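You operate a simulated robot arm through the tools that you are given. There is no shell and no other tool.

You are at the controls of a simulated two-armed robot. One attempt, no reset.

Task
Shut the air, turn the pressure knob to 0, then put both caps in the grey tray. Set down upright: black cap, red cap.

The check looks at the end state, three seconds after you hand in, the way a careful person would. Anything else that was tipped, shoved, dropped, spilled or broken makes it a failure. A push-on lid holds only when it is set on centred and level and pressed home; a screw cap is set on level and turned clockwise until tight.

Robot
Two 6-joint arms with two-finger parallel grippers on one trunk that stands fixed in place. Base frame: the origin is at the foot of the trunk, x ahead of it, y to its left, z up; the work surface is at about z = 0.86. Readings come in m, degrees, newtons and seconds.
The left shoulder is at [0.05, 0.17, 1.249], the right one opposite. Each reaches about 1.092 m from its shoulder. Payload 1.57 kg a hand.
The tool frame of a hand sits at the grasp point between the pads (the TCP): z along the fingers, y along the line on which they close. The tips reach 0.03 m beyond it. Largest opening 0.08 m; finger width 0.017, thickness 0.012; the body of the gripper, 0.04 by 0.082 m, starts 0.08 m behind the TCP.
Orientation is that of the tool frame in the base frame, as [roll, pitch, yaw] about the fixed x, y, z axes, in that order (R = Rz(yaw) Ry(pitch) Rx(roll)). With the fingers straight down and closing along the base's y, the tool's x points along the base's -x, its y along +y and its z along -z.

Tools
- The arms move only by the tool arm_command. It takes "left_deltas", "right_deltas" or both (then of equal length, played together; a hand with none holds still); each is a list of rows, each an object (a shift or turn left out is 0, a gripper value left out holds the last) with "offset": the shift along the tool's x, y, z in m, a list of three; "angular": the turn, a rotation vector about the tool's x, y, z in degrees, a list of three; "grip": the opening in per cent of the stroke, from 0 (shut) to 100 (fully open). In form: [{"offset": [x, y, z], "angular": [ax, ay, az], "grip": grip}, ...]. A call has 1 to 20 rows; each row is the pose to reach, as a shift and turn from the pose commanded when the call began, along the tool's axes at that moment. Rows are played at 5 a second. More than 0.05 m and 8.6 degrees between two rows, or a gripper value outside its range, and nothing of the call is played. Where a pose cannot be reached the arm comes as near as it can. A force on the tool above 90 N (or 10 N above the force at the start of the call, whichever is more), or a blocked arm, ends the call early, and 0.2 s more pass. The fingers move at their own pace (about 0.045 m/s each) and stop on an object; they squeeze with about 43 N. The grip force told is the motor's: it shows also when the fingers shut on nothing. Time passes only in rows, and 0.2 s behind the last, so rows that repeat a pose let the fingers close. The reply holds the time, the measured pose of the TCP, the force on the tool along the base axes, the opening and the grip force, in the units named above and with some noise, with the torque about the TCP (base axes, N m) and any sound that the robot's microphone picked up.
- Cameras (640 x 400 px; columns grow to the right, rows downward): "scene" is now at [0.0334, -0.0001, 1.8338]; the picture's right is [-0.09, -1.00, 0.00], its down [-0.68, 0.06, -0.73] and it looks along [0.73, -0.07, -0.68] (base axes); focal length 369 px, centre (320, 200). "left" rides on the left gripper at [0.072, 0.007, -0.122] in its tool frame; the picture's right is [-0.09, 1.00, 0.00], its down [-0.84, -0.08, -0.54] and it looks along [-0.54, -0.05, 0.84] (tool axes); focal length 238 px, centre (320, 200). "right" rides on the right gripper at [0.072, -0.007, -0.122] in its tool frame; the picture's right is [0.09, 1.00, 0.00], its down [-0.84, 0.08, -0.54] and it looks along [-0.54, 0.05, 0.84] (tool axes); focal length 238 px, centre (320, 200). There is no depth. A picture from a camera that has moved, and an enlarged one, comes with that camera's place and axes in the base frame and with its lens. The place of the scene camera against the robot may be out by one fixed shift of up to 0.018 m in any direction.
- camera(camera): a new picture of that camera. The clock stands still meanwhile.
- lift_body(by): slides the trunk up (or, below 0, down) by that many m; the arms and the scene camera ride with it, the base frame stays. It gives what a move gives, with no picture.
- aim_head(pan, tilt): turns the head with the scene camera to pan (to the left, within 86 degrees either way) and tilt (down, from -29 to 69), counted from straight ahead of the robot. It gives what a move gives.
- close_up(camera, box): a new picture of the part [left, top, right, bottom] of that camera's present view, enlarged. The clock stands still meanwhile.
- job_done(): hands the job in; it is judged then, once.

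Nothing tells you positions but the pictures and the camera data. Unless the task says otherwise, let go and move clear before handing in.

The tools are called after ">>>" by a JSON object that holds its "method" and its "body". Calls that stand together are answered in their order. arm_command: Moves the arms, as the interface text tells. Its arguments: {"type":"object","properties":{"left_deltas":{"type":"array"},"right_deltas":{"type":"array"}},"required":[]} The other tools are called the same way: lift_body (by) slides the trunk up or down; aim_head (pan, tilt) turns the head that bears the scene camera; camera (camera) takes a picture; close_up (camera, box) takes an enlarged picture of a part of a camera's view; job_done () hands the job in.

At the start:

```text
time: 0.0
left_ee_pos: [0.7366, 0.3539, 1.1382]
left_orientation: [179.8, 0.1, -180.0]
left_ft_force: [0.2, 0.2, -0.7]
left_torque: [0.0, 0.03, -0.02]
left_grip_width: 0.0796
left_finger_force: 0.0
right_ee_pos: [0.7343, -0.2083, 1.1388]
right_orientation: [-180.0, 0.0, 180.0]
right_ft_force: [-0.3, 0.5, -0.3]
right_torque: [0.01, -0.02, 0.01]
right_grip_width: 0.08
right_finger_force: 0.1
trunk travel left (down, up): [-0.864, 0.106]
head pan, tilt: [-5.3, 43.2]
```

scene: 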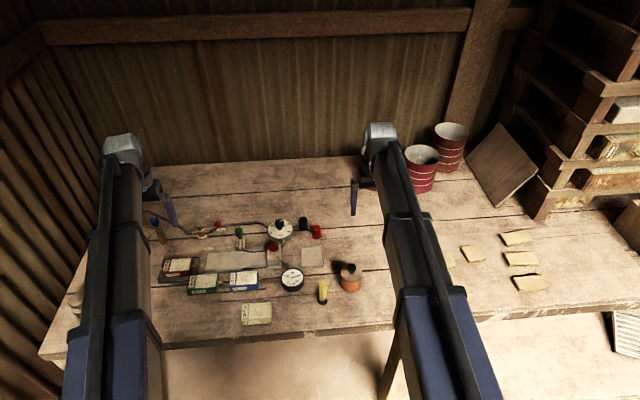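
right: 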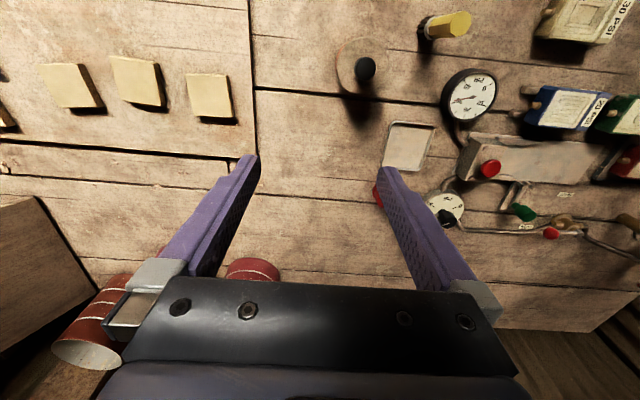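
left: 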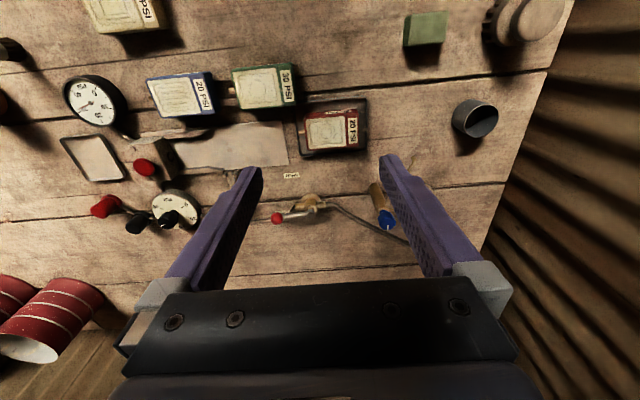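

I see a workbench with an air rig (valve lever, regulator dial, gauge, a grey tray, caps, boxes). I'll take enlarged views to work out what each item is before moving.

>>> {"method": "close_up", "body": {"camera": "scene", "box": [140, 200, 380, 350]}}

>>> {"method": "close_up", "body": {"camera": "right", "box": [320, 0, 640, 270]}}

>>> {"method": "close_up", "body": {"camera": "left", "box": [40, 60, 440, 270]}}

>>> {"method": "close_up", "body": {"camera": "scene", "box": [240, 205, 360, 280]}}

```text
2.67 times, centred on (260, 275) of scene
camera zoom: at [0.0334, -0.0001, 1.8338], right [-0.09, -1.0, 0.0], down [-0.68, 0.06, -0.73], along [0.73, -0.07, -0.68], focal length 984 px, centre (480, 0)
```

zoom: 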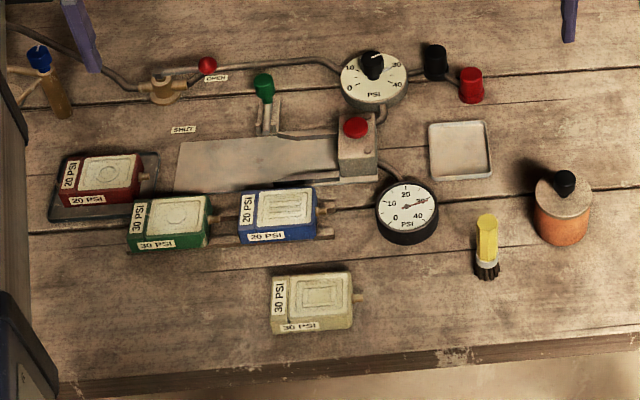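

```text
1.48 times, centred on (480, 135) of right
camera zoom: at [0.6636, -0.2155, 1.2608], right [-0.09, 1.0, 0.0], down [0.84, 0.08, 0.54], along [0.54, 0.05, -0.84], focal length 353 px, centre (83, 296)
```

zoom: 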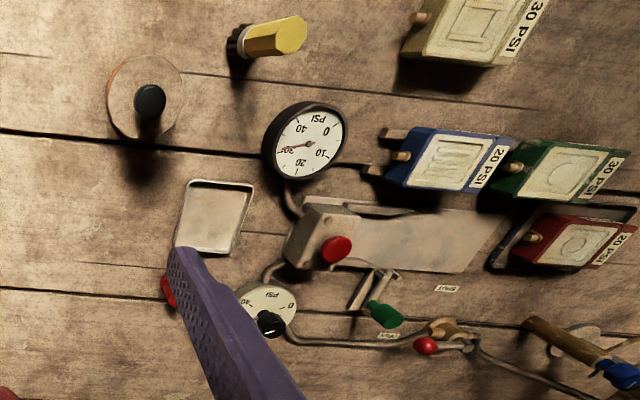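

```text
1.60 times, centred on (240, 165) of left
camera zoom: at [0.6655, 0.3612, 1.2599], right [0.09, 1.0, 0.0], down [0.84, -0.08, 0.54], along [0.54, -0.05, -0.84], focal length 381 px, centre (448, 256)
```

zoom: 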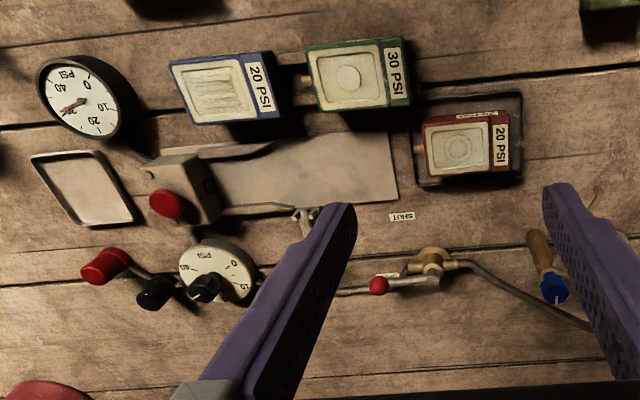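

```text
5.33 times, centred on (300, 242) of scene
camera zoom: at [0.0334, -0.0001, 1.8338], right [-0.09, -1.0, 0.0], down [-0.68, 0.06, -0.73], along [0.73, -0.07, -0.68], focal length 1969 px, centre (427, -27)
```

zoom: 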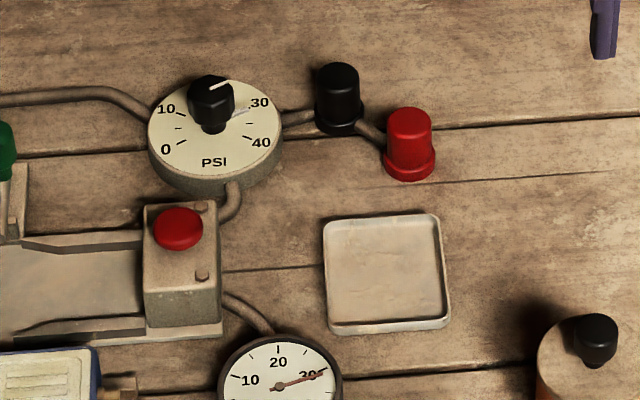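

The shut-off lever (red ball) points to OPEN, the regulator knob sits near 30, and the black and red caps stand behind the light grey tray. I'll zoom in harder on the caps, knob and valve.

>>> {"method": "close_up", "body": {"camera": "scene", "box": [290, 210, 330, 245]}}

>>> {"method": "close_up", "body": {"camera": "scene", "box": [262, 212, 302, 247]}}

>>> {"method": "close_up", "body": {"camera": "scene", "box": [180, 212, 250, 256]}}

>>> {"method": "close_up", "body": {"camera": "scene", "box": [140, 210, 220, 290]}}

>>> {"method": "close_up", "body": {"camera": "left", "box": [80, 120, 220, 250]}}

```text
11.43 times, centred on (310, 228) of scene
camera zoom: at [0.0334, -0.0001, 1.8338], right [-0.09, -1.0, 0.0], down [-0.68, 0.06, -0.73], along [0.73, -0.07, -0.68], focal length 4219 px, centre (434, -114)
```

zoom: 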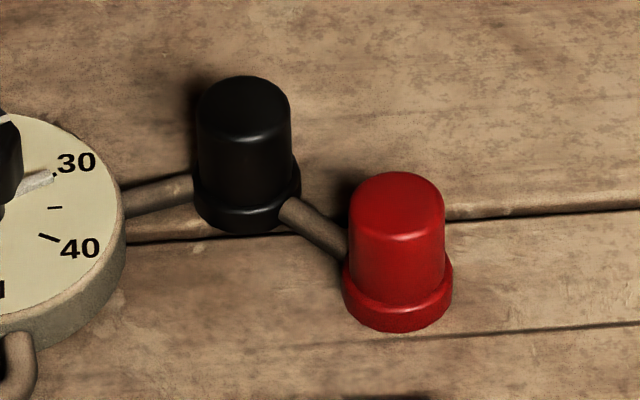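

```text
11.43 times, centred on (282, 230) of scene
camera zoom: at [0.0334, -0.0001, 1.8338], right [-0.09, -1.0, 0.0], down [-0.68, 0.06, -0.73], along [0.73, -0.07, -0.68], focal length 4219 px, centre (754, -137)
```

zoom: 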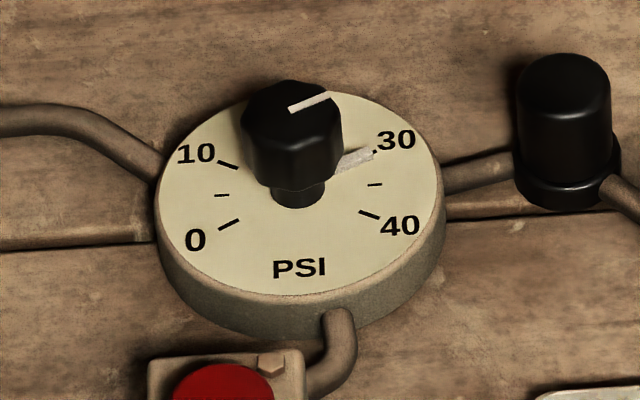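

```text
9.09 times, centred on (215, 234) of scene
camera zoom: at [0.0334, -0.0001, 1.8338], right [-0.09, -1.0, 0.0], down [-0.68, 0.06, -0.73], along [0.73, -0.07, -0.68], focal length 3356 px, centre (1274, -109)
```

zoom: 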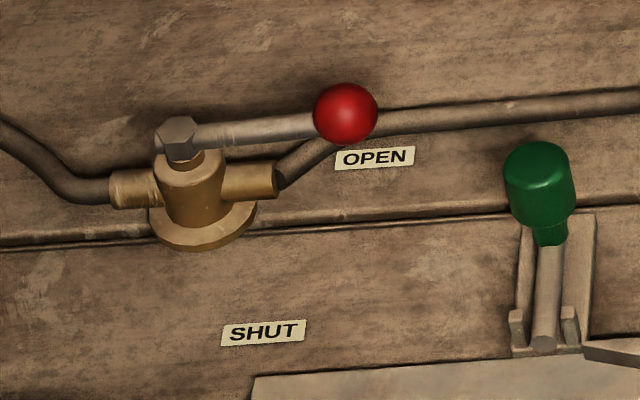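

```text
5.00 times, centred on (180, 250) of scene
camera zoom: at [0.0334, -0.0001, 1.8338], right [-0.09, -1.0, 0.0], down [-0.68, 0.06, -0.73], along [0.73, -0.07, -0.68], focal length 1846 px, centre (1020, -50)
```

zoom: 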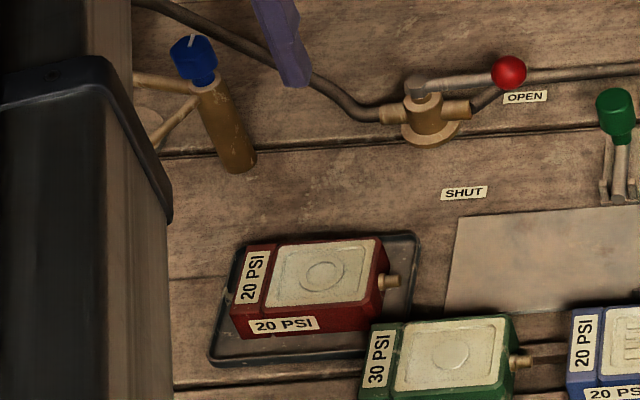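

```text
3.08 times, centred on (150, 185) of left
camera zoom: at [0.6655, 0.3612, 1.2599], right [0.09, 1.0, 0.0], down [0.84, -0.08, 0.54], along [0.54, -0.05, -0.84], focal length 733 px, centre (843, 246)
```

zoom: 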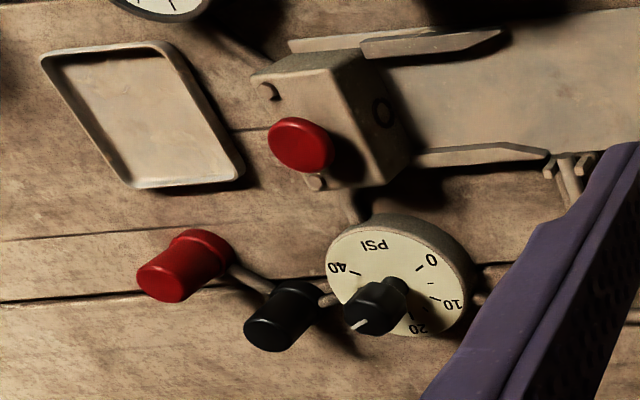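

The caps appear to sit on ports fed by pipe from the regulator. The knob must go 180° counter-clockwise from 30 to 0, and the lever 90° clockwise from OPEN to SHUT. I'll bring the right hand above that area for a closer look and check of positions.

>>> {"method": "arm_command", "body": {"right_deltas": [{"offset": [-0.01, 0.03, 0.015]}, {"offset": [-0.022, 0.06, 0.035]}, {"offset": [-0.033, 0.09, 0.055]}, {"offset": [-0.044, 0.12, 0.075]}, {"offset": [-0.055, 0.145, 0.095]}, {"offset": [-0.06, 0.158, 0.108]}, {"offset": [-0.06, 0.158, 0.108]}]}}

```text
time: 1.6
left_ee_pos: [0.738, 0.3549, 1.1397]
left_orientation: [179.8, 0.1, -180.0]
left_ft_force: [-0.2, 0.1, 0.0]
left_torque: [-0.02, 0.0, -0.01]
left_grip_width: 0.0798
left_finger_force: 0.0
right_ee_pos: [0.7961, -0.0482, 1.1397]
right_orientation: [180.0, 0.0, -180.0]
right_ft_force: [-0.8, 0.1, 0.4]
right_torque: [0.01, 0.0, 0.01]
right_grip_width: 0.08
right_finger_force: 0.1
right hand out of reach, approached as far as the arm can: row 1, 2, 3, 4, 5, 6, 7
trunk travel left (down, up): [-0.864, 0.106]
head pan, tilt: [-5.3, 43.2]
```

The hand moved sideways but could not go lower with the trunk at this height, so I'll lower the trunk a bit and look again.

>>> {"method": "lift_body", "body": {"by": -0.1}}

>>> {"method": "camera", "body": {"camera": "scene"}}

>>> {"method": "camera", "body": {"camera": "right"}}

>>> {"method": "camera", "body": {"camera": "left"}}

```text
time: 2.9
left_ee_pos: [0.7374, 0.3547, 1.0386]
left_orientation: [179.9, 0.2, 180.0]
left_ft_force: [-0.1, 0.2, -0.4]
left_torque: [0.0, 0.03, 0.01]
left_grip_width: 0.0802
left_finger_force: 0.1
right_ee_pos: [0.7952, -0.0489, 1.0388]
right_orientation: [180.0, -0.1, 180.0]
right_ft_force: [-0.4, 0.0, -1.1]
right_torque: [0.02, -0.01, -0.01]
right_grip_width: 0.08
right_finger_force: 0.0
trunk travel left (down, up): [-0.764, 0.206]
head pan, tilt: [-5.3, 43.2]
```

```text
taken
camera scene: at [0.0332, -0.0002, 1.7339], right [-0.09, -1.0, 0.0], down [-0.68, 0.06, -0.73], along [0.73, -0.07, -0.68], focal length 369 px, centre (320, 200)
```

scene: 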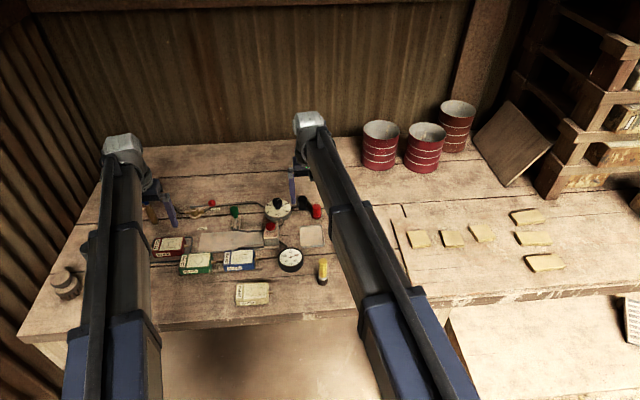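

```text
taken
camera right: at [0.7246, -0.0571, 1.161], right [-0.09, 1.0, 0.0], down [0.84, 0.08, 0.54], along [0.54, 0.05, -0.84], focal length 238 px, centre (320, 200)
```

right: 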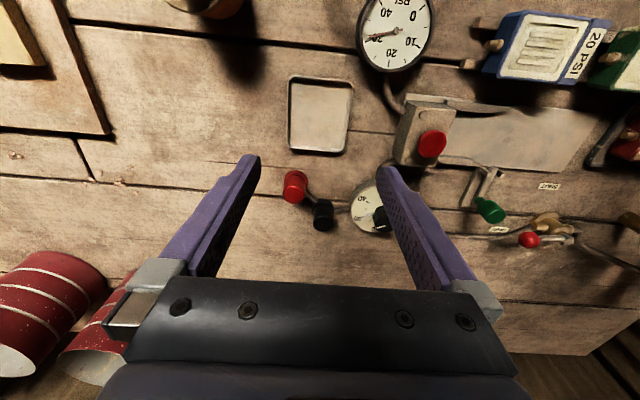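

```text
taken
camera left: at [0.6654, 0.3612, 1.16], right [0.09, 1.0, 0.0], down [0.84, -0.08, 0.54], along [0.54, -0.05, -0.84], focal length 238 px, centre (320, 200)
```

left: 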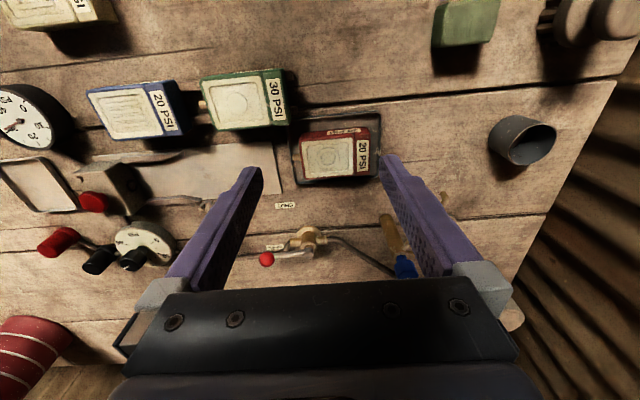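

Lowering the trunk worked. Now I'll zoom with the right and left wrist cameras to locate the caps, knob, tray and lever.

>>> {"method": "close_up", "body": {"camera": "right", "box": [260, 150, 360, 240]}}

>>> {"method": "close_up", "body": {"camera": "right", "box": [260, 60, 480, 250]}}

>>> {"method": "close_up", "body": {"camera": "left", "box": [240, 180, 360, 290]}}

>>> {"method": "close_up", "body": {"camera": "scene", "box": [255, 190, 335, 250]}}

```text
4.44 times, centred on (310, 195) of right
camera zoom: at [0.7246, -0.0571, 1.161], right [-0.09, 1.0, 0.0], down [0.84, 0.08, 0.54], along [0.54, 0.05, -0.84], focal length 1059 px, centre (364, 222)
```

zoom: 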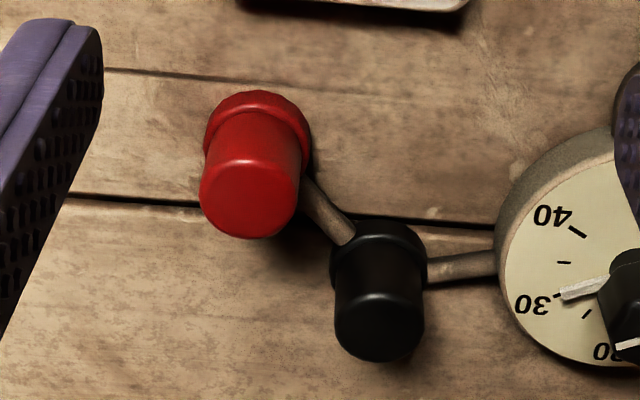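

```text
2.11 times, centred on (370, 155) of right
camera zoom: at [0.7246, -0.0571, 1.161], right [-0.09, 1.0, 0.0], down [0.84, 0.08, 0.54], along [0.54, 0.05, -0.84], focal length 502 px, centre (215, 295)
```

zoom: 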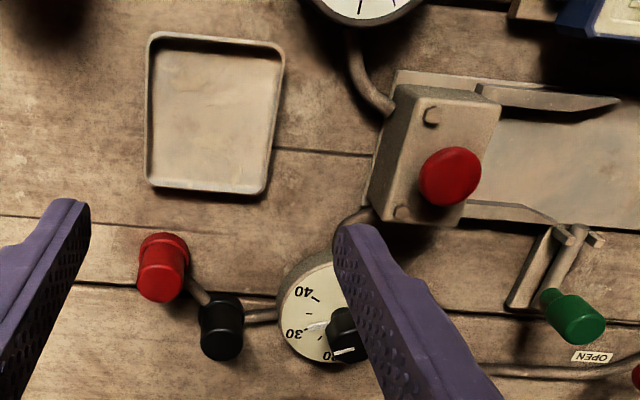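

```text
3.64 times, centred on (300, 235) of left
camera zoom: at [0.6654, 0.3612, 1.16], right [0.09, 1.0, 0.0], down [0.84, -0.08, 0.54], along [0.54, -0.05, -0.84], focal length 867 px, centre (393, 73)
```

zoom: 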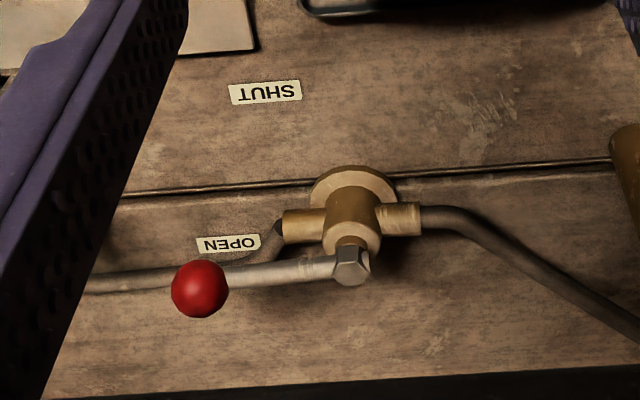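

```text
6.67 times, centred on (295, 220) of scene
camera zoom: at [0.0332, -0.0002, 1.7339], right [-0.09, -1.0, 0.0], down [-0.68, 0.06, -0.73], along [0.73, -0.07, -0.68], focal length 2461 px, centre (487, 67)
```

zoom: 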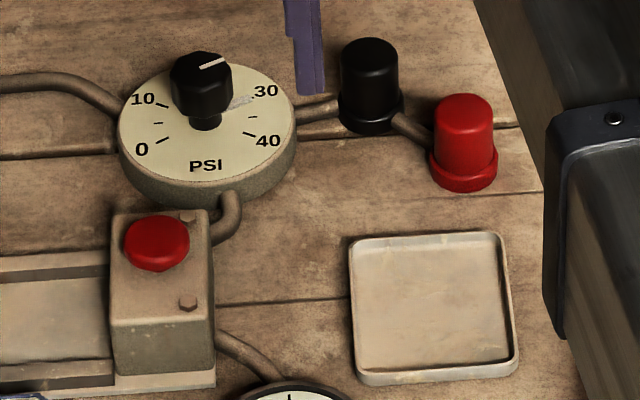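

Cross-checking the cameras puts the valve hub at about (0.917, 0.320), its ball at (0.925, 0.257, 0.909), and the tray centre at about (0.796, -0.052). I'll bring the left hand over the ball, turned so the fingers straddle the lever.

>>> {"method": "arm_command", "body": {"left_deltas": [{"offset": [-0.0145, -0.0075, 0], "angular": [0, 0, -7.5]}, {"offset": [-0.029, -0.015, 0], "angular": [0, 0, -15]}, {"offset": [-0.0435, -0.0225, 0], "angular": [0, 0, -22.5]}, {"offset": [-0.058, -0.03, 0], "angular": [0, 0, -30]}, {"offset": [-0.0725, -0.0375, 0], "angular": [0, 0, -37.5]}, {"offset": [-0.087, -0.045, 0], "angular": [0, 0, -45]}, {"offset": [-0.1015, -0.0525, 0], "angular": [0, 0, -52.5]}, {"offset": [-0.116, -0.06, 0], "angular": [0, 0, -60]}, {"offset": [-0.1305, -0.0675, 0], "angular": [0, 0, -67.5]}, {"offset": [-0.145, -0.075, 0], "angular": [0, 0, -75]}, {"offset": [-0.1595, -0.0825, 0], "angular": [0, 0, -82.5]}, {"offset": [-0.174, -0.09, 0], "angular": [0, 0, -90]}, {"offset": [-0.1876, -0.097, 0], "angular": [0, 0, -97]}, {"offset": [-0.1876, -0.097, 0], "angular": [0, 0, -97]}]}}

```text
time: 5.9
left_ee_pos: [0.918, 0.2577, 1.0377]
left_orientation: [-179.7, 0.1, -82.9]
left_ft_force: [0.6, -0.5, 0.5]
left_torque: [-0.03, 0.04, 0.0]
left_grip_width: 0.08
left_finger_force: 0.1
left hand out of reach, approached as far as the arm can: row 13, 14
right_ee_pos: [0.7956, -0.0491, 1.039]
right_orientation: [180.0, 0.0, -180.0]
right_ft_force: [-0.1, 0.7, 0.2]
right_torque: [0.01, 0.0, -0.01]
right_grip_width: 0.08
right_finger_force: 0.1
trunk travel left (down, up): [-0.764, 0.206]
head pan, tilt: [-5.3, 43.2]
```

The left hand is nearly over the ball, 7 mm short in x. I'll test how far this arm can go down from here.

>>> {"method": "arm_command", "body": {"left_deltas": [{"offset": [0, 0, 0.01]}, {"offset": [0, 0, 0.02]}, {"offset": [0, 0, 0.02]}]}}

>>> {"method": "camera", "body": {"camera": "left"}}

>>> {"method": "camera", "body": {"camera": "scene"}}

```text
time: 6.7
left_ee_pos: [0.9186, 0.2578, 1.0397]
left_orientation: [-179.9, 0.1, -83.0]
left_ft_force: [-0.3, 0.0, 0.8]
left_torque: [-0.01, -0.01, 0.03]
left_grip_width: 0.08
left_finger_force: 0.1
left hand out of reach, approached as far as the arm can: row 1, 2, 3
right_ee_pos: [0.7962, -0.0487, 1.0398]
right_orientation: [-180.0, -0.1, -180.0]
right_ft_force: [-0.3, 0.4, -0.2]
right_torque: [-0.02, -0.01, -0.02]
right_grip_width: 0.08
right_finger_force: 0.1
trunk travel left (down, up): [-0.764, 0.206]
head pan, tilt: [-5.3, 43.2]
```

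```text
taken
camera left: at [0.921, 0.185, 1.1599], right [-1.0, -0.03, 0.0], down [-0.03, 0.84, 0.54], along [-0.01, 0.54, -0.84], focal length 238 px, centre (320, 200)
```

left: 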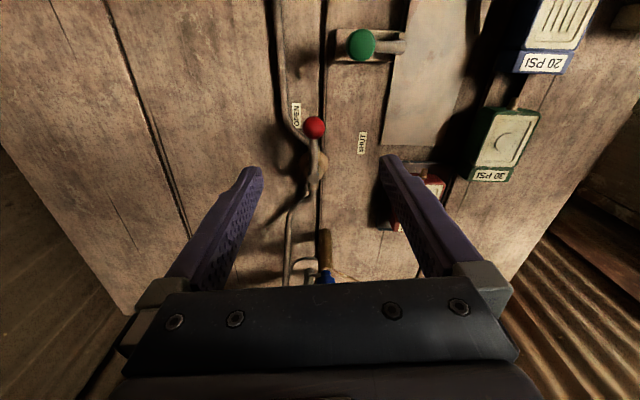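

```text
taken
camera scene: at [0.0334, -0.0001, 1.7338], right [-0.09, -1.0, 0.0], down [-0.68, 0.06, -0.73], along [0.73, -0.07, -0.68], focal length 369 px, centre (320, 200)
```

scene: 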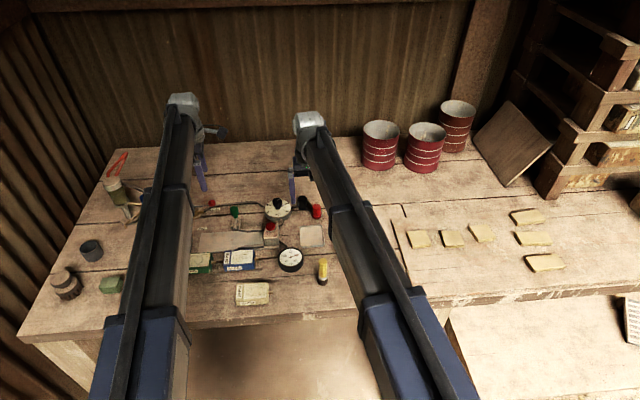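

The arms seem to have a floor height relative to the trunk, so height must come from the trunk. I'll test raising the right hand relative to the trunk, and zoom on the left view of the ball.

>>> {"method": "arm_command", "body": {"right_deltas": [{"offset": [0, 0, -0.03]}, {"offset": [0, 0, -0.06]}, {"offset": [0, 0, -0.09]}, {"offset": [0, 0, -0.09]}]}}

>>> {"method": "close_up", "body": {"camera": "left", "box": [250, 90, 390, 220]}}

```text
time: 7.7
left_ee_pos: [0.9179, 0.2578, 1.0385]
left_orientation: [-179.9, 0.1, -83.0]
left_ft_force: [-0.3, 0.3, 0.3]
left_torque: [0.01, 0.0, 0.01]
left_grip_width: 0.0799
left_finger_force: 0.1
right_ee_pos: [0.7957, -0.0499, 1.0388]
right_orientation: [180.0, 0.0, 179.9]
right_ft_force: [-0.2, -0.3, -0.5]
right_torque: [0.02, 0.0, -0.02]
right_grip_width: 0.08
right_finger_force: 0.0
right hand out of reach, approached as far as the arm can: row 1, 2, 3, 4
trunk travel left (down, up): [-0.764, 0.206]
head pan, tilt: [-5.3, 43.2]
```

```text
3.08 times, centred on (320, 155) of left
camera zoom: at [0.921, 0.1851, 1.1599], right [-1.0, -0.03, 0.0], down [-0.03, 0.84, 0.54], along [-0.01, 0.54, -0.84], focal length 733 px, centre (320, 338)
```

zoom: 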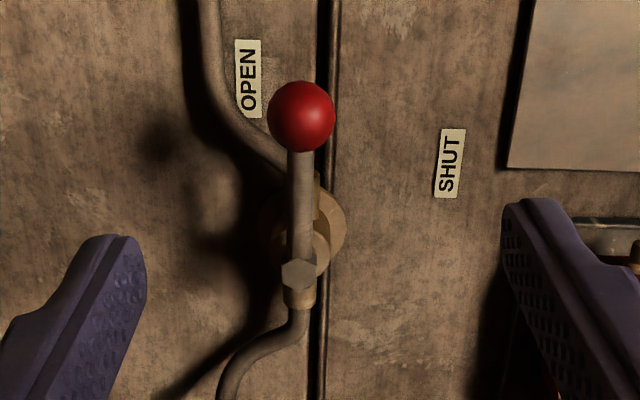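

The last test may have been masked by an earlier unreached command, so I'll repeat it: raise the right hand again, and square the left hand to yaw -90 over the ball.

>>> {"method": "arm_command", "body": {"right_deltas": [{"offset": [0, 0, -0.03]}, {"offset": [0, 0, -0.06]}, {"offset": [0, 0, -0.06]}], "left_deltas": [{"offset": [0, 0, -0.01], "angular": [0, 0, 3.5]}, {"offset": [0, 0, -0.02], "angular": [0, 0, 7]}, {"offset": [0, 0, -0.02], "angular": [0, 0, 7]}]}}

```text
time: 8.5
left_ee_pos: [0.9178, 0.2574, 1.0379]
left_orientation: [-179.8, 0.1, -90.0]
left_ft_force: [-0.2, 0.5, -0.2]
left_torque: [0.01, 0.0, 0.02]
left_grip_width: 0.0799
left_finger_force: 0.0
left hand out of reach, approached as far as the arm can: row 1, 2, 3
right_ee_pos: [0.8006, -0.052, 1.0385]
right_orientation: [-180.0, 0.1, 179.9]
right_ft_force: [-0.1, -0.3, -0.5]
right_torque: [0.0, 0.03, 0.0]
right_grip_width: 0.0804
right_finger_force: 0.1
right hand out of reach, approached as far as the arm can: row 1, 2, 3
trunk travel left (down, up): [-0.764, 0.206]
head pan, tilt: [-5.3, 43.2]
```

Height really does follow only the trunk (the hand stays level while pointing down). I'll send a null move on both arms to learn whether the unreached part of a command is remembered.

>>> {"method": "arm_command", "body": {"right_deltas": [{"offset": [0, 0, 0]}], "left_deltas": [{"offset": [0, 0, 0]}]}}

```text
time: 8.9
left_ee_pos: [0.9171, 0.2578, 1.0388]
left_orientation: [-179.8, 0.0, -90.0]
left_ft_force: [0.0, -0.2, 0.7]
left_torque: [0.0, 0.01, 0.01]
left_grip_width: 0.0802
left_finger_force: 0.0
right_ee_pos: [0.8006, -0.0511, 1.0381]
right_orientation: [179.8, 0.1, -180.0]
right_ft_force: [-0.3, -0.3, 0.8]
right_torque: [-0.01, 0.03, 0.0]
right_grip_width: 0.0801
right_finger_force: 0.0
trunk travel left (down, up): [-0.764, 0.206]
head pan, tilt: [-5.3, 43.2]
```

Unreached parts are dropped, so commanded equals actual. I'll park the right hand over clear table at about (0.82, -0.24) and check both views before lowering.

>>> {"method": "arm_command", "body": {"right_deltas": [{"offset": [-0.005, -0.045, 0]}, {"offset": [-0.01, -0.09, 0]}, {"offset": [-0.015, -0.135, 0]}, {"offset": [-0.02, -0.18, 0]}, {"offset": [-0.02, -0.19, 0]}, {"offset": [-0.02, -0.19, 0]}]}}

>>> {"method": "camera", "body": {"camera": "right"}}

>>> {"method": "camera", "body": {"camera": "left"}}

>>> {"method": "camera", "body": {"camera": "scene"}}

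```text
time: 10.3
left_ee_pos: [0.9176, 0.2579, 1.0389]
left_orientation: [-179.9, 0.1, -90.0]
left_ft_force: [0.1, 0.0, 0.4]
left_torque: [-0.04, 0.02, 0.0]
left_grip_width: 0.0798
left_finger_force: 0.1
right_ee_pos: [0.8188, -0.2398, 1.0378]
right_orientation: [180.0, -0.1, -180.0]
right_ft_force: [0.2, 0.2, 0.4]
right_torque: [-0.02, -0.01, 0.04]
right_grip_width: 0.08
right_finger_force: 0.0
trunk travel left (down, up): [-0.764, 0.206]
head pan, tilt: [-5.3, 43.2]
```

```text
taken
camera right: at [0.7483, -0.248, 1.1608], right [-0.09, 1.0, 0.0], down [0.84, 0.08, 0.54], along [0.54, 0.05, -0.84], focal length 238 px, centre (320, 200)
```

right: 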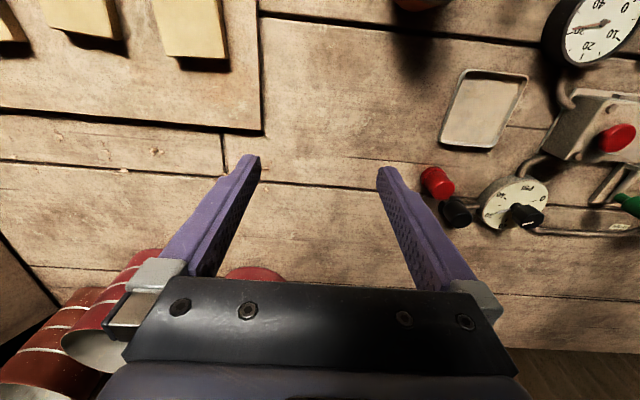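

```text
taken
camera left: at [0.9112, 0.185, 1.1599], right [-1.0, 0.09, 0.0], down [0.08, 0.84, 0.54], along [0.05, 0.54, -0.84], focal length 238 px, centre (320, 200)
```

left: 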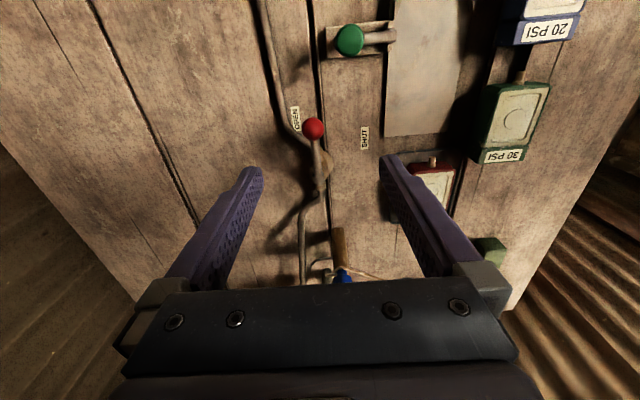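

```text
taken
camera scene: at [0.0334, -0.0003, 1.7338], right [-0.09, -1.0, 0.0], down [-0.68, 0.06, -0.73], along [0.73, -0.07, -0.68], focal length 369 px, centre (320, 200)
```

scene: 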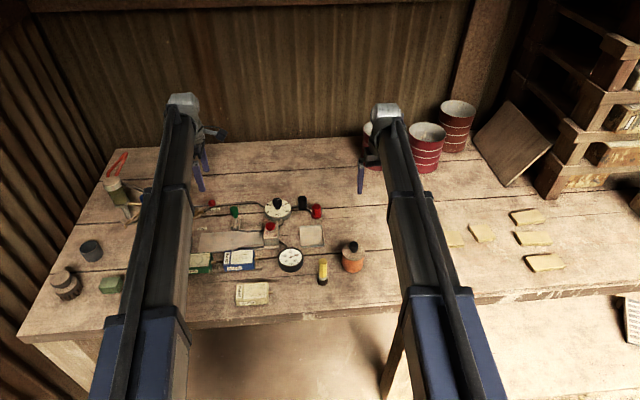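

Both columns below the hands look clear. I'll lower the trunk part way and recheck the ball between the left fingers.

>>> {"method": "lift_body", "body": {"by": -0.075}}

>>> {"method": "camera", "body": {"camera": "left"}}

>>> {"method": "camera", "body": {"camera": "right"}}

```text
time: 11.4
left_ee_pos: [0.917, 0.257, 0.9634]
left_orientation: [-179.9, 0.1, -90.0]
left_ft_force: [0.1, 0.6, -0.2]
left_torque: [0.03, 0.0, 0.0]
left_grip_width: 0.0799
left_finger_force: 0.2
right_ee_pos: [0.8205, -0.24, 0.9649]
right_orientation: [-180.0, 0.0, 180.0]
right_ft_force: [-0.6, -0.1, 0.1]
right_torque: [0.05, -0.01, 0.01]
right_grip_width: 0.08
right_finger_force: 0.1
trunk travel left (down, up): [-0.689, 0.281]
head pan, tilt: [-5.3, 43.2]
```

```text
taken
camera left: at [0.911, 0.1852, 1.0851], right [-1.0, 0.09, 0.0], down [0.08, 0.84, 0.54], along [0.05, 0.54, -0.84], focal length 238 px, centre (320, 200)
```

left: 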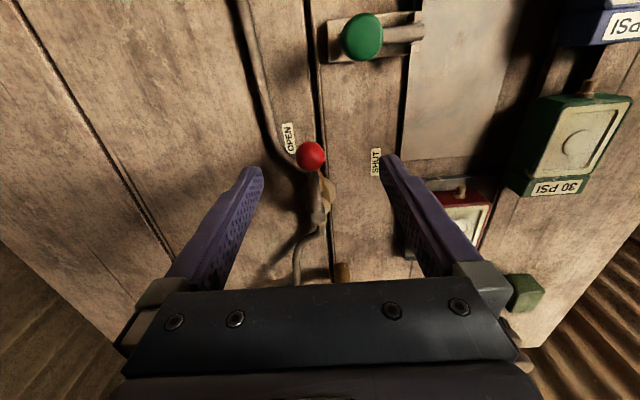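

```text
taken
camera right: at [0.7481, -0.2475, 1.086], right [-0.09, 1.0, 0.0], down [0.84, 0.08, 0.54], along [0.54, 0.05, -0.84], focal length 238 px, centre (320, 200)
```

right: 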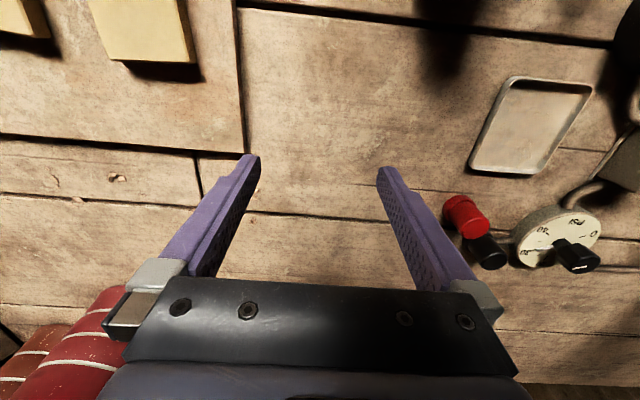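

The ball is still at about (0.925, 0.257), between the left fingers. I'll lower to TCP z ≈ 0.925 and look once more before closing.

>>> {"method": "lift_body", "body": {"by": -0.038}}

>>> {"method": "camera", "body": {"camera": "left"}}

```text
time: 12.3
left_ee_pos: [0.9159, 0.2579, 0.9256]
left_orientation: [-179.9, 0.1, -90.0]
left_ft_force: [-0.1, 0.1, 0.6]
left_torque: [0.01, 0.02, -0.01]
left_grip_width: 0.0799
left_finger_force: 0.0
right_ee_pos: [0.8192, -0.2393, 0.9256]
right_orientation: [180.0, 0.0, -180.0]
right_ft_force: [-0.2, -0.3, -1.2]
right_torque: [-0.05, 0.02, 0.01]
right_grip_width: 0.0802
right_finger_force: 0.1
trunk travel left (down, up): [-0.651, 0.319]
head pan, tilt: [-5.3, 43.2]
```

```text
taken
camera left: at [0.911, 0.1852, 1.0471], right [-1.0, 0.09, 0.0], down [0.08, 0.84, 0.54], along [0.05, 0.54, -0.84], focal length 238 px, centre (320, 200)
```

left: 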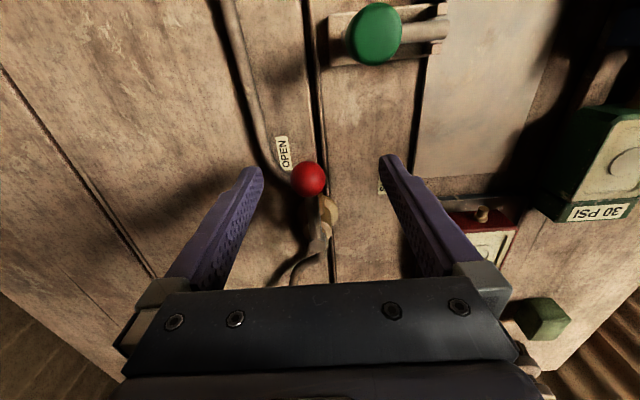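

The ball sits centred along the fingers, slightly toward the +x finger. I'll close on it gently with the arm holding still.

>>> {"method": "arm_command", "body": {"left_deltas": [{"grip": 60}, {"grip": 40}, {"grip": 20}, {"grip": 0}, {"grip": 0}, {"grip": 0}]}}

>>> {"method": "camera", "body": {"camera": "left"}}

```text
time: 13.7
left_ee_pos: [0.9163, 0.2564, 0.9262]
left_orientation: [-179.9, 0.1, -90.0]
left_ft_force: [0.8, -0.8, -0.8]
left_torque: [0.02, -0.02, -0.02]
left_grip_width: 0.0231
left_finger_force: 34.8
right_ee_pos: [0.8197, -0.2398, 0.9258]
right_orientation: [180.0, 0.0, 180.0]
right_ft_force: [0.2, 0.4, -0.2]
right_torque: [0.0, -0.01, -0.01]
right_grip_width: 0.0801
right_finger_force: 0.1
trunk travel left (down, up): [-0.651, 0.319]
head pan, tilt: [-5.3, 43.2]
```

```text
taken
camera left: at [0.9113, 0.185, 1.0468], right [-1.0, 0.09, 0.0], down [0.08, 0.84, 0.54], along [0.05, 0.54, -0.84], focal length 238 px, centre (320, 200)
```

left: 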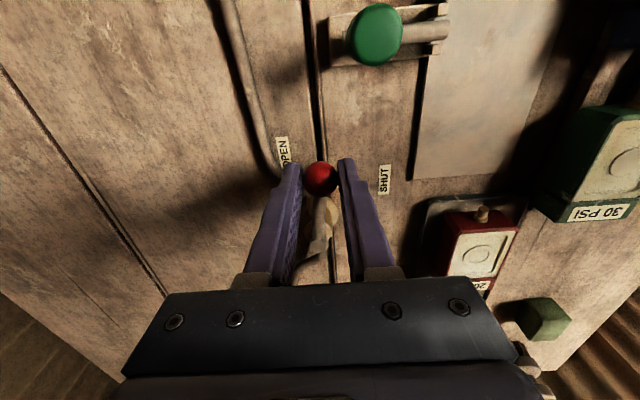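

The ball is firmly held and the lever has begun to turn. I'll swing it along its arc clockwise, half way first, then check.

>>> {"method": "arm_command", "body": {"left_deltas": [{"offset": [-0.0015, 0.0081, 0], "angular": [0, 0, 7.5], "grip": 0}, {"offset": [-0.0041, 0.0159, 0], "angular": [0, 0, 15], "grip": 0}, {"offset": [-0.0077, 0.0233, 0], "angular": [0, 0, 22.5], "grip": 0}, {"offset": [-0.0122, 0.0301, 0], "angular": [0, 0, 30], "grip": 0}, {"offset": [-0.0175, 0.0364, 0], "angular": [0, 0, 37.5], "grip": 0}, {"offset": [-0.0237, 0.0418, 0], "angular": [0, 0, 45], "grip": 0}, {"offset": [-0.0237, 0.0418, 0], "angular": [0, 0, 45], "grip": 0}]}}

>>> {"method": "camera", "body": {"camera": "left"}}

```text
time: 15.3
left_ee_pos: [0.8751, 0.2825, 0.9258]
left_orientation: [180.0, 0.1, -135.1]
left_ft_force: [-6.2, -6.8, -6.0]
left_torque: [-0.05, 0.07, -0.1]
left_grip_width: 0.0229
left_finger_force: 35.4
right_ee_pos: [0.8192, -0.2406, 0.9255]
right_orientation: [-180.0, 0.0, 180.0]
right_ft_force: [0.5, 0.4, 0.2]
right_torque: [0.0, 0.03, 0.02]
right_grip_width: 0.08
right_finger_force: 0.1
trunk travel left (down, up): [-0.651, 0.319]
head pan, tilt: [-5.3, 43.2]
```

```text
taken
camera left: at [0.8201, 0.2349, 1.0469], right [-0.64, 0.77, 0.0], down [0.65, 0.54, 0.54], along [0.42, 0.35, -0.84], focal length 238 px, centre (320, 200)
```

left: 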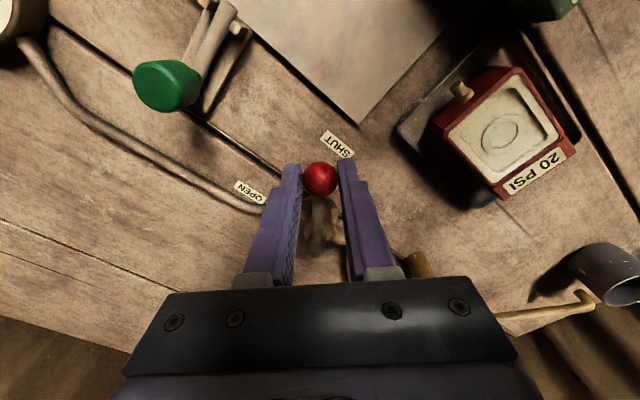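

The lever follows smoothly at about half travel. I'll complete the swing to the SHUT position.

>>> {"method": "arm_command", "body": {"left_deltas": [{"offset": [-0.0015, 0.0081, 0], "angular": [0, 0, 7.5], "grip": 0}, {"offset": [-0.0041, 0.0159, 0], "angular": [0, 0, 15], "grip": 0}, {"offset": [-0.0077, 0.0233, 0], "angular": [0, 0, 22.5], "grip": 0}, {"offset": [-0.0122, 0.0301, 0], "angular": [0, 0, 30], "grip": 0}, {"offset": [-0.0179, 0.0368, 0], "angular": [0, 0, 38], "grip": 0}, {"offset": [-0.0179, 0.0368, 0], "angular": [0, 0, 38], "grip": 0}]}}

>>> {"method": "camera", "body": {"camera": "left"}}

>>> {"method": "close_up", "body": {"camera": "scene", "box": [160, 170, 300, 280]}}

```text
time: 16.7
left_ee_pos: [0.8632, 0.3207, 0.9266]
left_orientation: [-180.0, 0.1, -173.1]
left_ft_force: [-10.0, -4.7, -6.9]
left_torque: [-0.06, 0.13, 0.01]
left_grip_width: 0.0229
left_finger_force: 35.3
right_ee_pos: [0.8188, -0.2405, 0.926]
right_orientation: [180.0, 0.0, 180.0]
right_ft_force: [-0.1, 0.2, -0.4]
right_torque: [-0.02, -0.01, 0.01]
right_grip_width: 0.0798
right_finger_force: 0.1
trunk travel left (down, up): [-0.651, 0.319]
head pan, tilt: [-5.3, 43.2]
```

```text
taken
camera left: at [0.7905, 0.3177, 1.0469], right [-0.03, 1.0, 0.0], down [0.84, 0.02, 0.54], along [0.54, 0.02, -0.84], focal length 238 px, centre (320, 200)
```

left: 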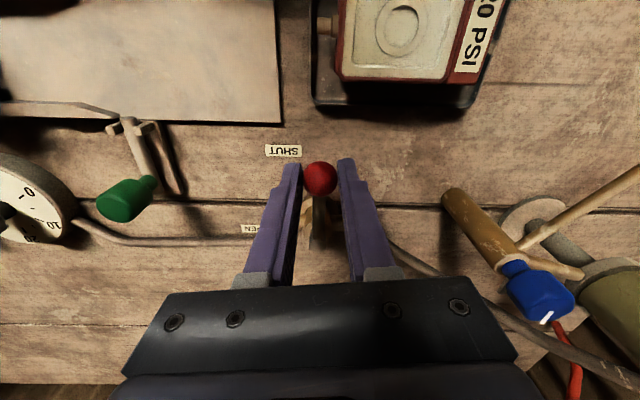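

```text
3.64 times, centred on (230, 225) of scene
camera zoom: at [0.0333, -0.0003, 1.6208], right [-0.09, -1.0, 0.0], down [-0.68, 0.06, -0.73], along [0.73, -0.07, -0.68], focal length 1342 px, centre (647, 109)
```

zoom: 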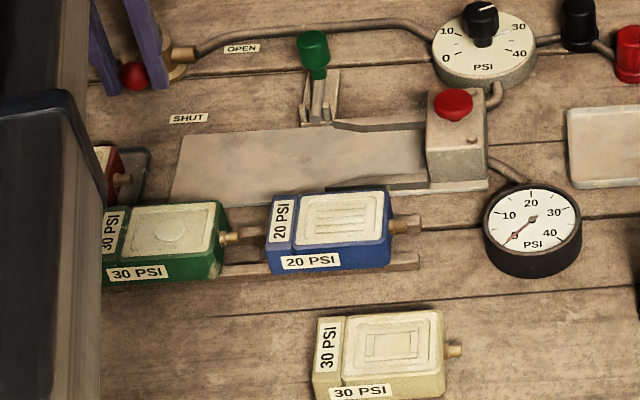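

The lever now points at SHUT and the gauge has dropped to 0. I'll nudge a few millimetres further to feel for the end stop.

>>> {"method": "arm_command", "body": {"left_deltas": [{"offset": [0, 0.002, 0], "angular": [0, 0, 2], "grip": 0}, {"offset": [0, 0.004, 0], "angular": [0, 0, 4], "grip": 0}, {"offset": [0, 0.004, 0], "angular": [0, 0, 4], "grip": 0}]}}

```text
time: 17.5
left_ee_pos: [0.8629, 0.3195, 0.9256]
left_orientation: [-180.0, 0.1, -177.3]
left_ft_force: [-4.6, -17.9, -8.4]
left_torque: [-0.34, 0.25, -0.07]
left_grip_width: 0.0232
left_finger_force: 35.9
right_ee_pos: [0.8193, -0.2413, 0.9251]
right_orientation: [179.9, 0.0, -180.0]
right_ft_force: [-0.4, 0.2, 0.5]
right_torque: [0.02, -0.01, 0.0]
right_grip_width: 0.0799
right_finger_force: 0.0
trunk travel left (down, up): [-0.651, 0.319]
head pan, tilt: [-5.3, 43.2]
```

The lever is hard against its stop (force rose with no motion). I'll ease off, open the left fingers, and then raise the trunk straight up.

>>> {"method": "arm_command", "body": {"left_deltas": [{"offset": [0, -0.003, 0], "angular": [0, 0, -1], "grip": 0}, {"offset": [0, -0.003, 0], "angular": [0, 0, -1], "grip": 40}, {"offset": [0, -0.003, 0], "angular": [0, 0, -1], "grip": 70}, {"offset": [0, -0.003, 0], "angular": [0, 0, -1], "grip": 100}, {"offset": [0, -0.003, 0], "angular": [0, 0, -1], "grip": 100}]}}

>>> {"method": "lift_body", "body": {"by": 0.075}}

>>> {"method": "camera", "body": {"camera": "left"}}

>>> {"method": "camera", "body": {"camera": "scene"}}

```text
time: 18.7
left_ee_pos: [0.8622, 0.3213, 0.9268]
left_orientation: [179.9, 0.1, -176.1]
left_ft_force: [0.8, -0.3, 0.7]
left_torque: [0.01, -0.04, 0.03]
left_grip_width: 0.0799
left_finger_force: 0.1
right_ee_pos: [0.8205, -0.2394, 0.9265]
right_orientation: [-180.0, 0.0, 179.9]
right_ft_force: [-0.2, -0.6, 0.0]
right_torque: [-0.03, 0.01, -0.01]
right_grip_width: 0.08
right_finger_force: 0.0
trunk travel left (down, up): [-0.651, 0.319]
head pan, tilt: [-5.3, 43.2]
```

```text
time: 19.8
left_ee_pos: [0.8625, 0.3213, 1.0017]
left_orientation: [179.9, 0.2, -176.0]
left_ft_force: [-0.1, -0.1, 0.1]
left_torque: [0.01, 0.03, -0.02]
left_grip_width: 0.0802
left_finger_force: 0.0
right_ee_pos: [0.82, -0.2391, 1.0011]
right_orientation: [180.0, 0.0, -180.0]
right_ft_force: [0.3, -0.1, 0.0]
right_torque: [-0.01, -0.01, 0.01]
right_grip_width: 0.0801
right_finger_force: 0.1
trunk travel left (down, up): [-0.726, 0.244]
head pan, tilt: [-5.3, 43.2]
```

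```text
taken
camera left: at [0.7907, 0.322, 1.1217], right [0.02, 1.0, 0.0], down [0.84, -0.02, 0.54], along [0.54, -0.01, -0.84], focal length 238 px, centre (320, 200)
```

left: 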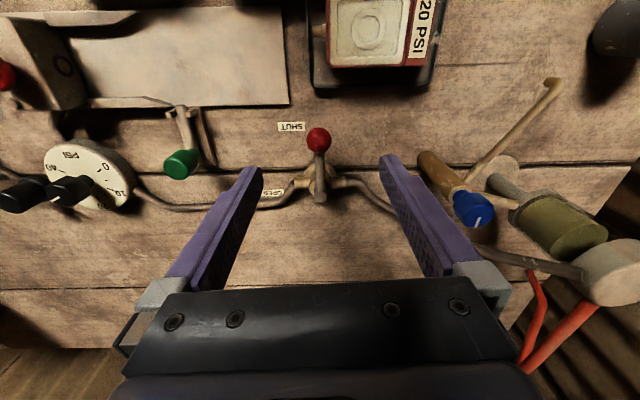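

```text
taken
camera scene: at [0.0336, -0.0001, 1.6958], right [-0.09, -1.0, 0.0], down [-0.68, 0.06, -0.73], along [0.73, -0.07, -0.68], focal length 369 px, centre (320, 200)
```

scene: 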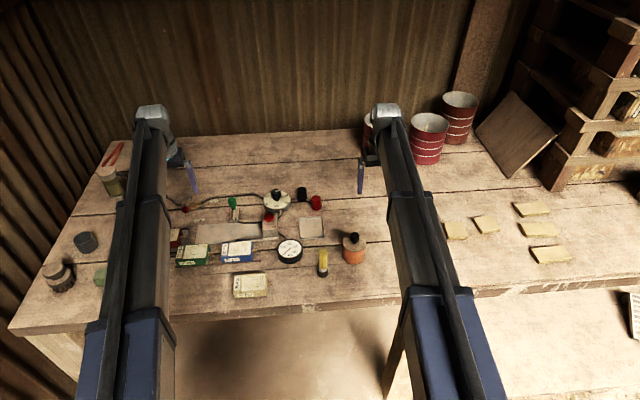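

The air lever is at SHUT and gauge reads 0. Next is the regulator knob: I'll bring the left hand over beside it for a close look.

>>> {"method": "arm_command", "body": {"left_deltas": [{"offset": [0.007, -0.043, 0], "angular": [0, 0, 1]}, {"offset": [0.0135, -0.086, 0], "angular": [0, 0, 2]}, {"offset": [0.02, -0.129, 0], "angular": [0, 0, 3]}, {"offset": [0.027, -0.172, 0], "angular": [0, 0, 4]}, {"offset": [0.0335, -0.215, 0], "angular": [0, 0, 4]}, {"offset": [0.04, -0.258, 0], "angular": [0, 0, 4]}, {"offset": [0.04, -0.258, 0], "angular": [0, 0, 4]}]}}

>>> {"method": "camera", "body": {"camera": "left"}}

>>> {"method": "close_up", "body": {"camera": "left", "box": [260, 160, 380, 260]}}

```text
time: 21.4
left_ee_pos: [0.8392, 0.0595, 1.0014]
left_orientation: [180.0, 0.0, 179.9]
left_ft_force: [0.0, 0.0, 0.6]
left_torque: [0.0, -0.01, 0.05]
left_grip_width: 0.08
left_finger_force: 0.0
right_ee_pos: [0.821, -0.2393, 1.0009]
right_orientation: [180.0, 0.0, 180.0]
right_ft_force: [-0.4, -0.4, -0.1]
right_torque: [0.0, 0.02, -0.01]
right_grip_width: 0.08
right_finger_force: 0.1
trunk travel left (down, up): [-0.726, 0.244]
head pan, tilt: [-5.3, 43.2]
```

```text
taken
camera left: at [0.7682, 0.0652, 1.1218], right [0.09, 1.0, 0.0], down [0.84, -0.08, 0.54], along [0.54, -0.05, -0.84], focal length 238 px, centre (320, 200)
```

left: 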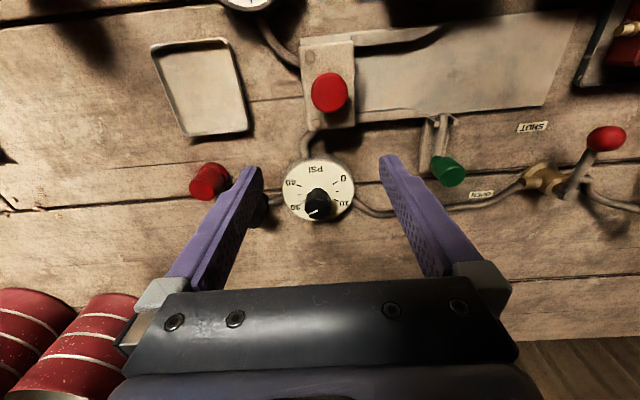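

```text
4.00 times, centred on (320, 210) of left
camera zoom: at [0.7682, 0.0652, 1.1218], right [0.09, 1.0, 0.0], down [0.84, -0.08, 0.54], along [0.54, -0.05, -0.84], focal length 953 px, centre (320, 160)
```

zoom: 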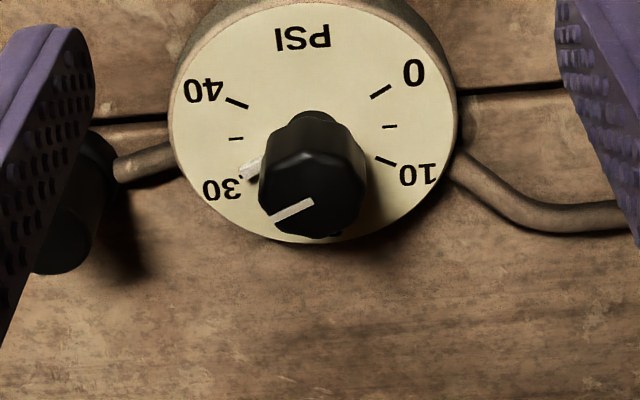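

The knob axis is at about (0.914, 0.050) with its top near z 0.915; its white line points to 30. I'll move the left hand over it while turning 90° clockwise, so a single grasp can give the 180° counter-clockwise turn.

>>> {"method": "arm_command", "body": {"left_deltas": [{"offset": [-0.01, -0.001, 0], "angular": [0, 0, 8], "grip": 65}, {"offset": [-0.02, -0.002, 0], "angular": [0, 0, 16], "grip": 65}, {"offset": [-0.03, -0.004, 0], "angular": [0, 0, 24], "grip": 65}, {"offset": [-0.04, -0.005, 0], "angular": [0, 0, 32], "grip": 65}, {"offset": [-0.05, -0.006, 0], "angular": [0, 0, 40], "grip": 65}, {"offset": [-0.06, -0.007, 0], "angular": [0, 0, 48], "grip": 65}, {"offset": [-0.07, -0.009, 0], "angular": [0, 0, 56], "grip": 65}, {"offset": [-0.075, -0.0095, 0], "angular": [0, 0, 64], "grip": 65}, {"offset": [-0.075, -0.0095, 0], "angular": [0, 0, 72], "grip": 65}, {"offset": [-0.075, -0.0095, 0], "angular": [0, 0, 80], "grip": 65}, {"offset": [-0.075, -0.0095, 0], "angular": [0, 0, 88], "grip": 65}, {"offset": [-0.075, -0.0095, 0], "angular": [0, 0, 90], "grip": 65}, {"offset": [-0.075, -0.0095, 0], "angular": [0, 0, 90], "grip": 65}]}}

>>> {"method": "camera", "body": {"camera": "left"}}

>>> {"method": "close_up", "body": {"camera": "left", "box": [250, 110, 390, 210]}}

```text
time: 24.2
left_ee_pos: [0.9147, 0.0514, 1.0014]
left_orientation: [179.8, -0.1, 90.1]
left_ft_force: [0.3, 0.4, -1.3]
left_torque: [0.01, 0.0, 0.02]
left_grip_width: 0.052
left_finger_force: 0.1
right_ee_pos: [0.8203, -0.2397, 1.0006]
right_orientation: [-179.9, -0.1, -180.0]
right_ft_force: [-0.5, -0.1, 0.5]
right_torque: [0.0, -0.03, 0.0]
right_grip_width: 0.08
right_finger_force: 0.1
trunk travel left (down, up): [-0.726, 0.244]
head pan, tilt: [-5.3, 43.2]
```

```text
taken
camera left: at [0.9219, 0.1228, 1.1221], right [1.0, -0.09, 0.0], down [-0.08, -0.84, 0.54], along [-0.05, -0.54, -0.84], focal length 238 px, centre (320, 200)
```

left: 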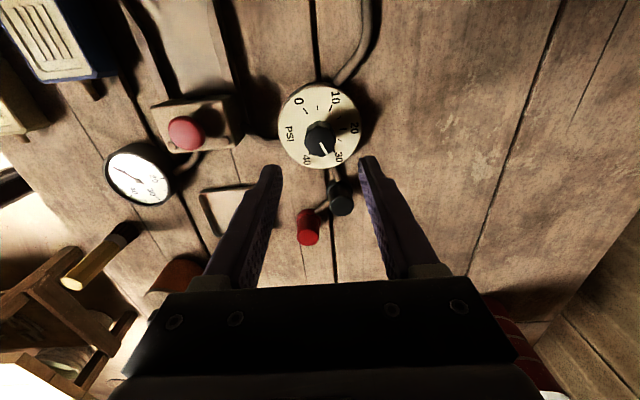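

```text
4.00 times, centred on (320, 160) of left
camera zoom: at [0.9219, 0.1228, 1.1221], right [1.0, -0.09, 0.0], down [-0.08, -0.84, 0.54], along [-0.05, -0.54, -0.84], focal length 953 px, centre (320, 360)
```

zoom: 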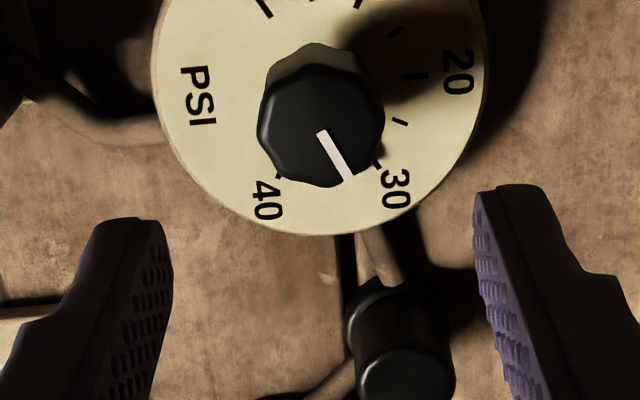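

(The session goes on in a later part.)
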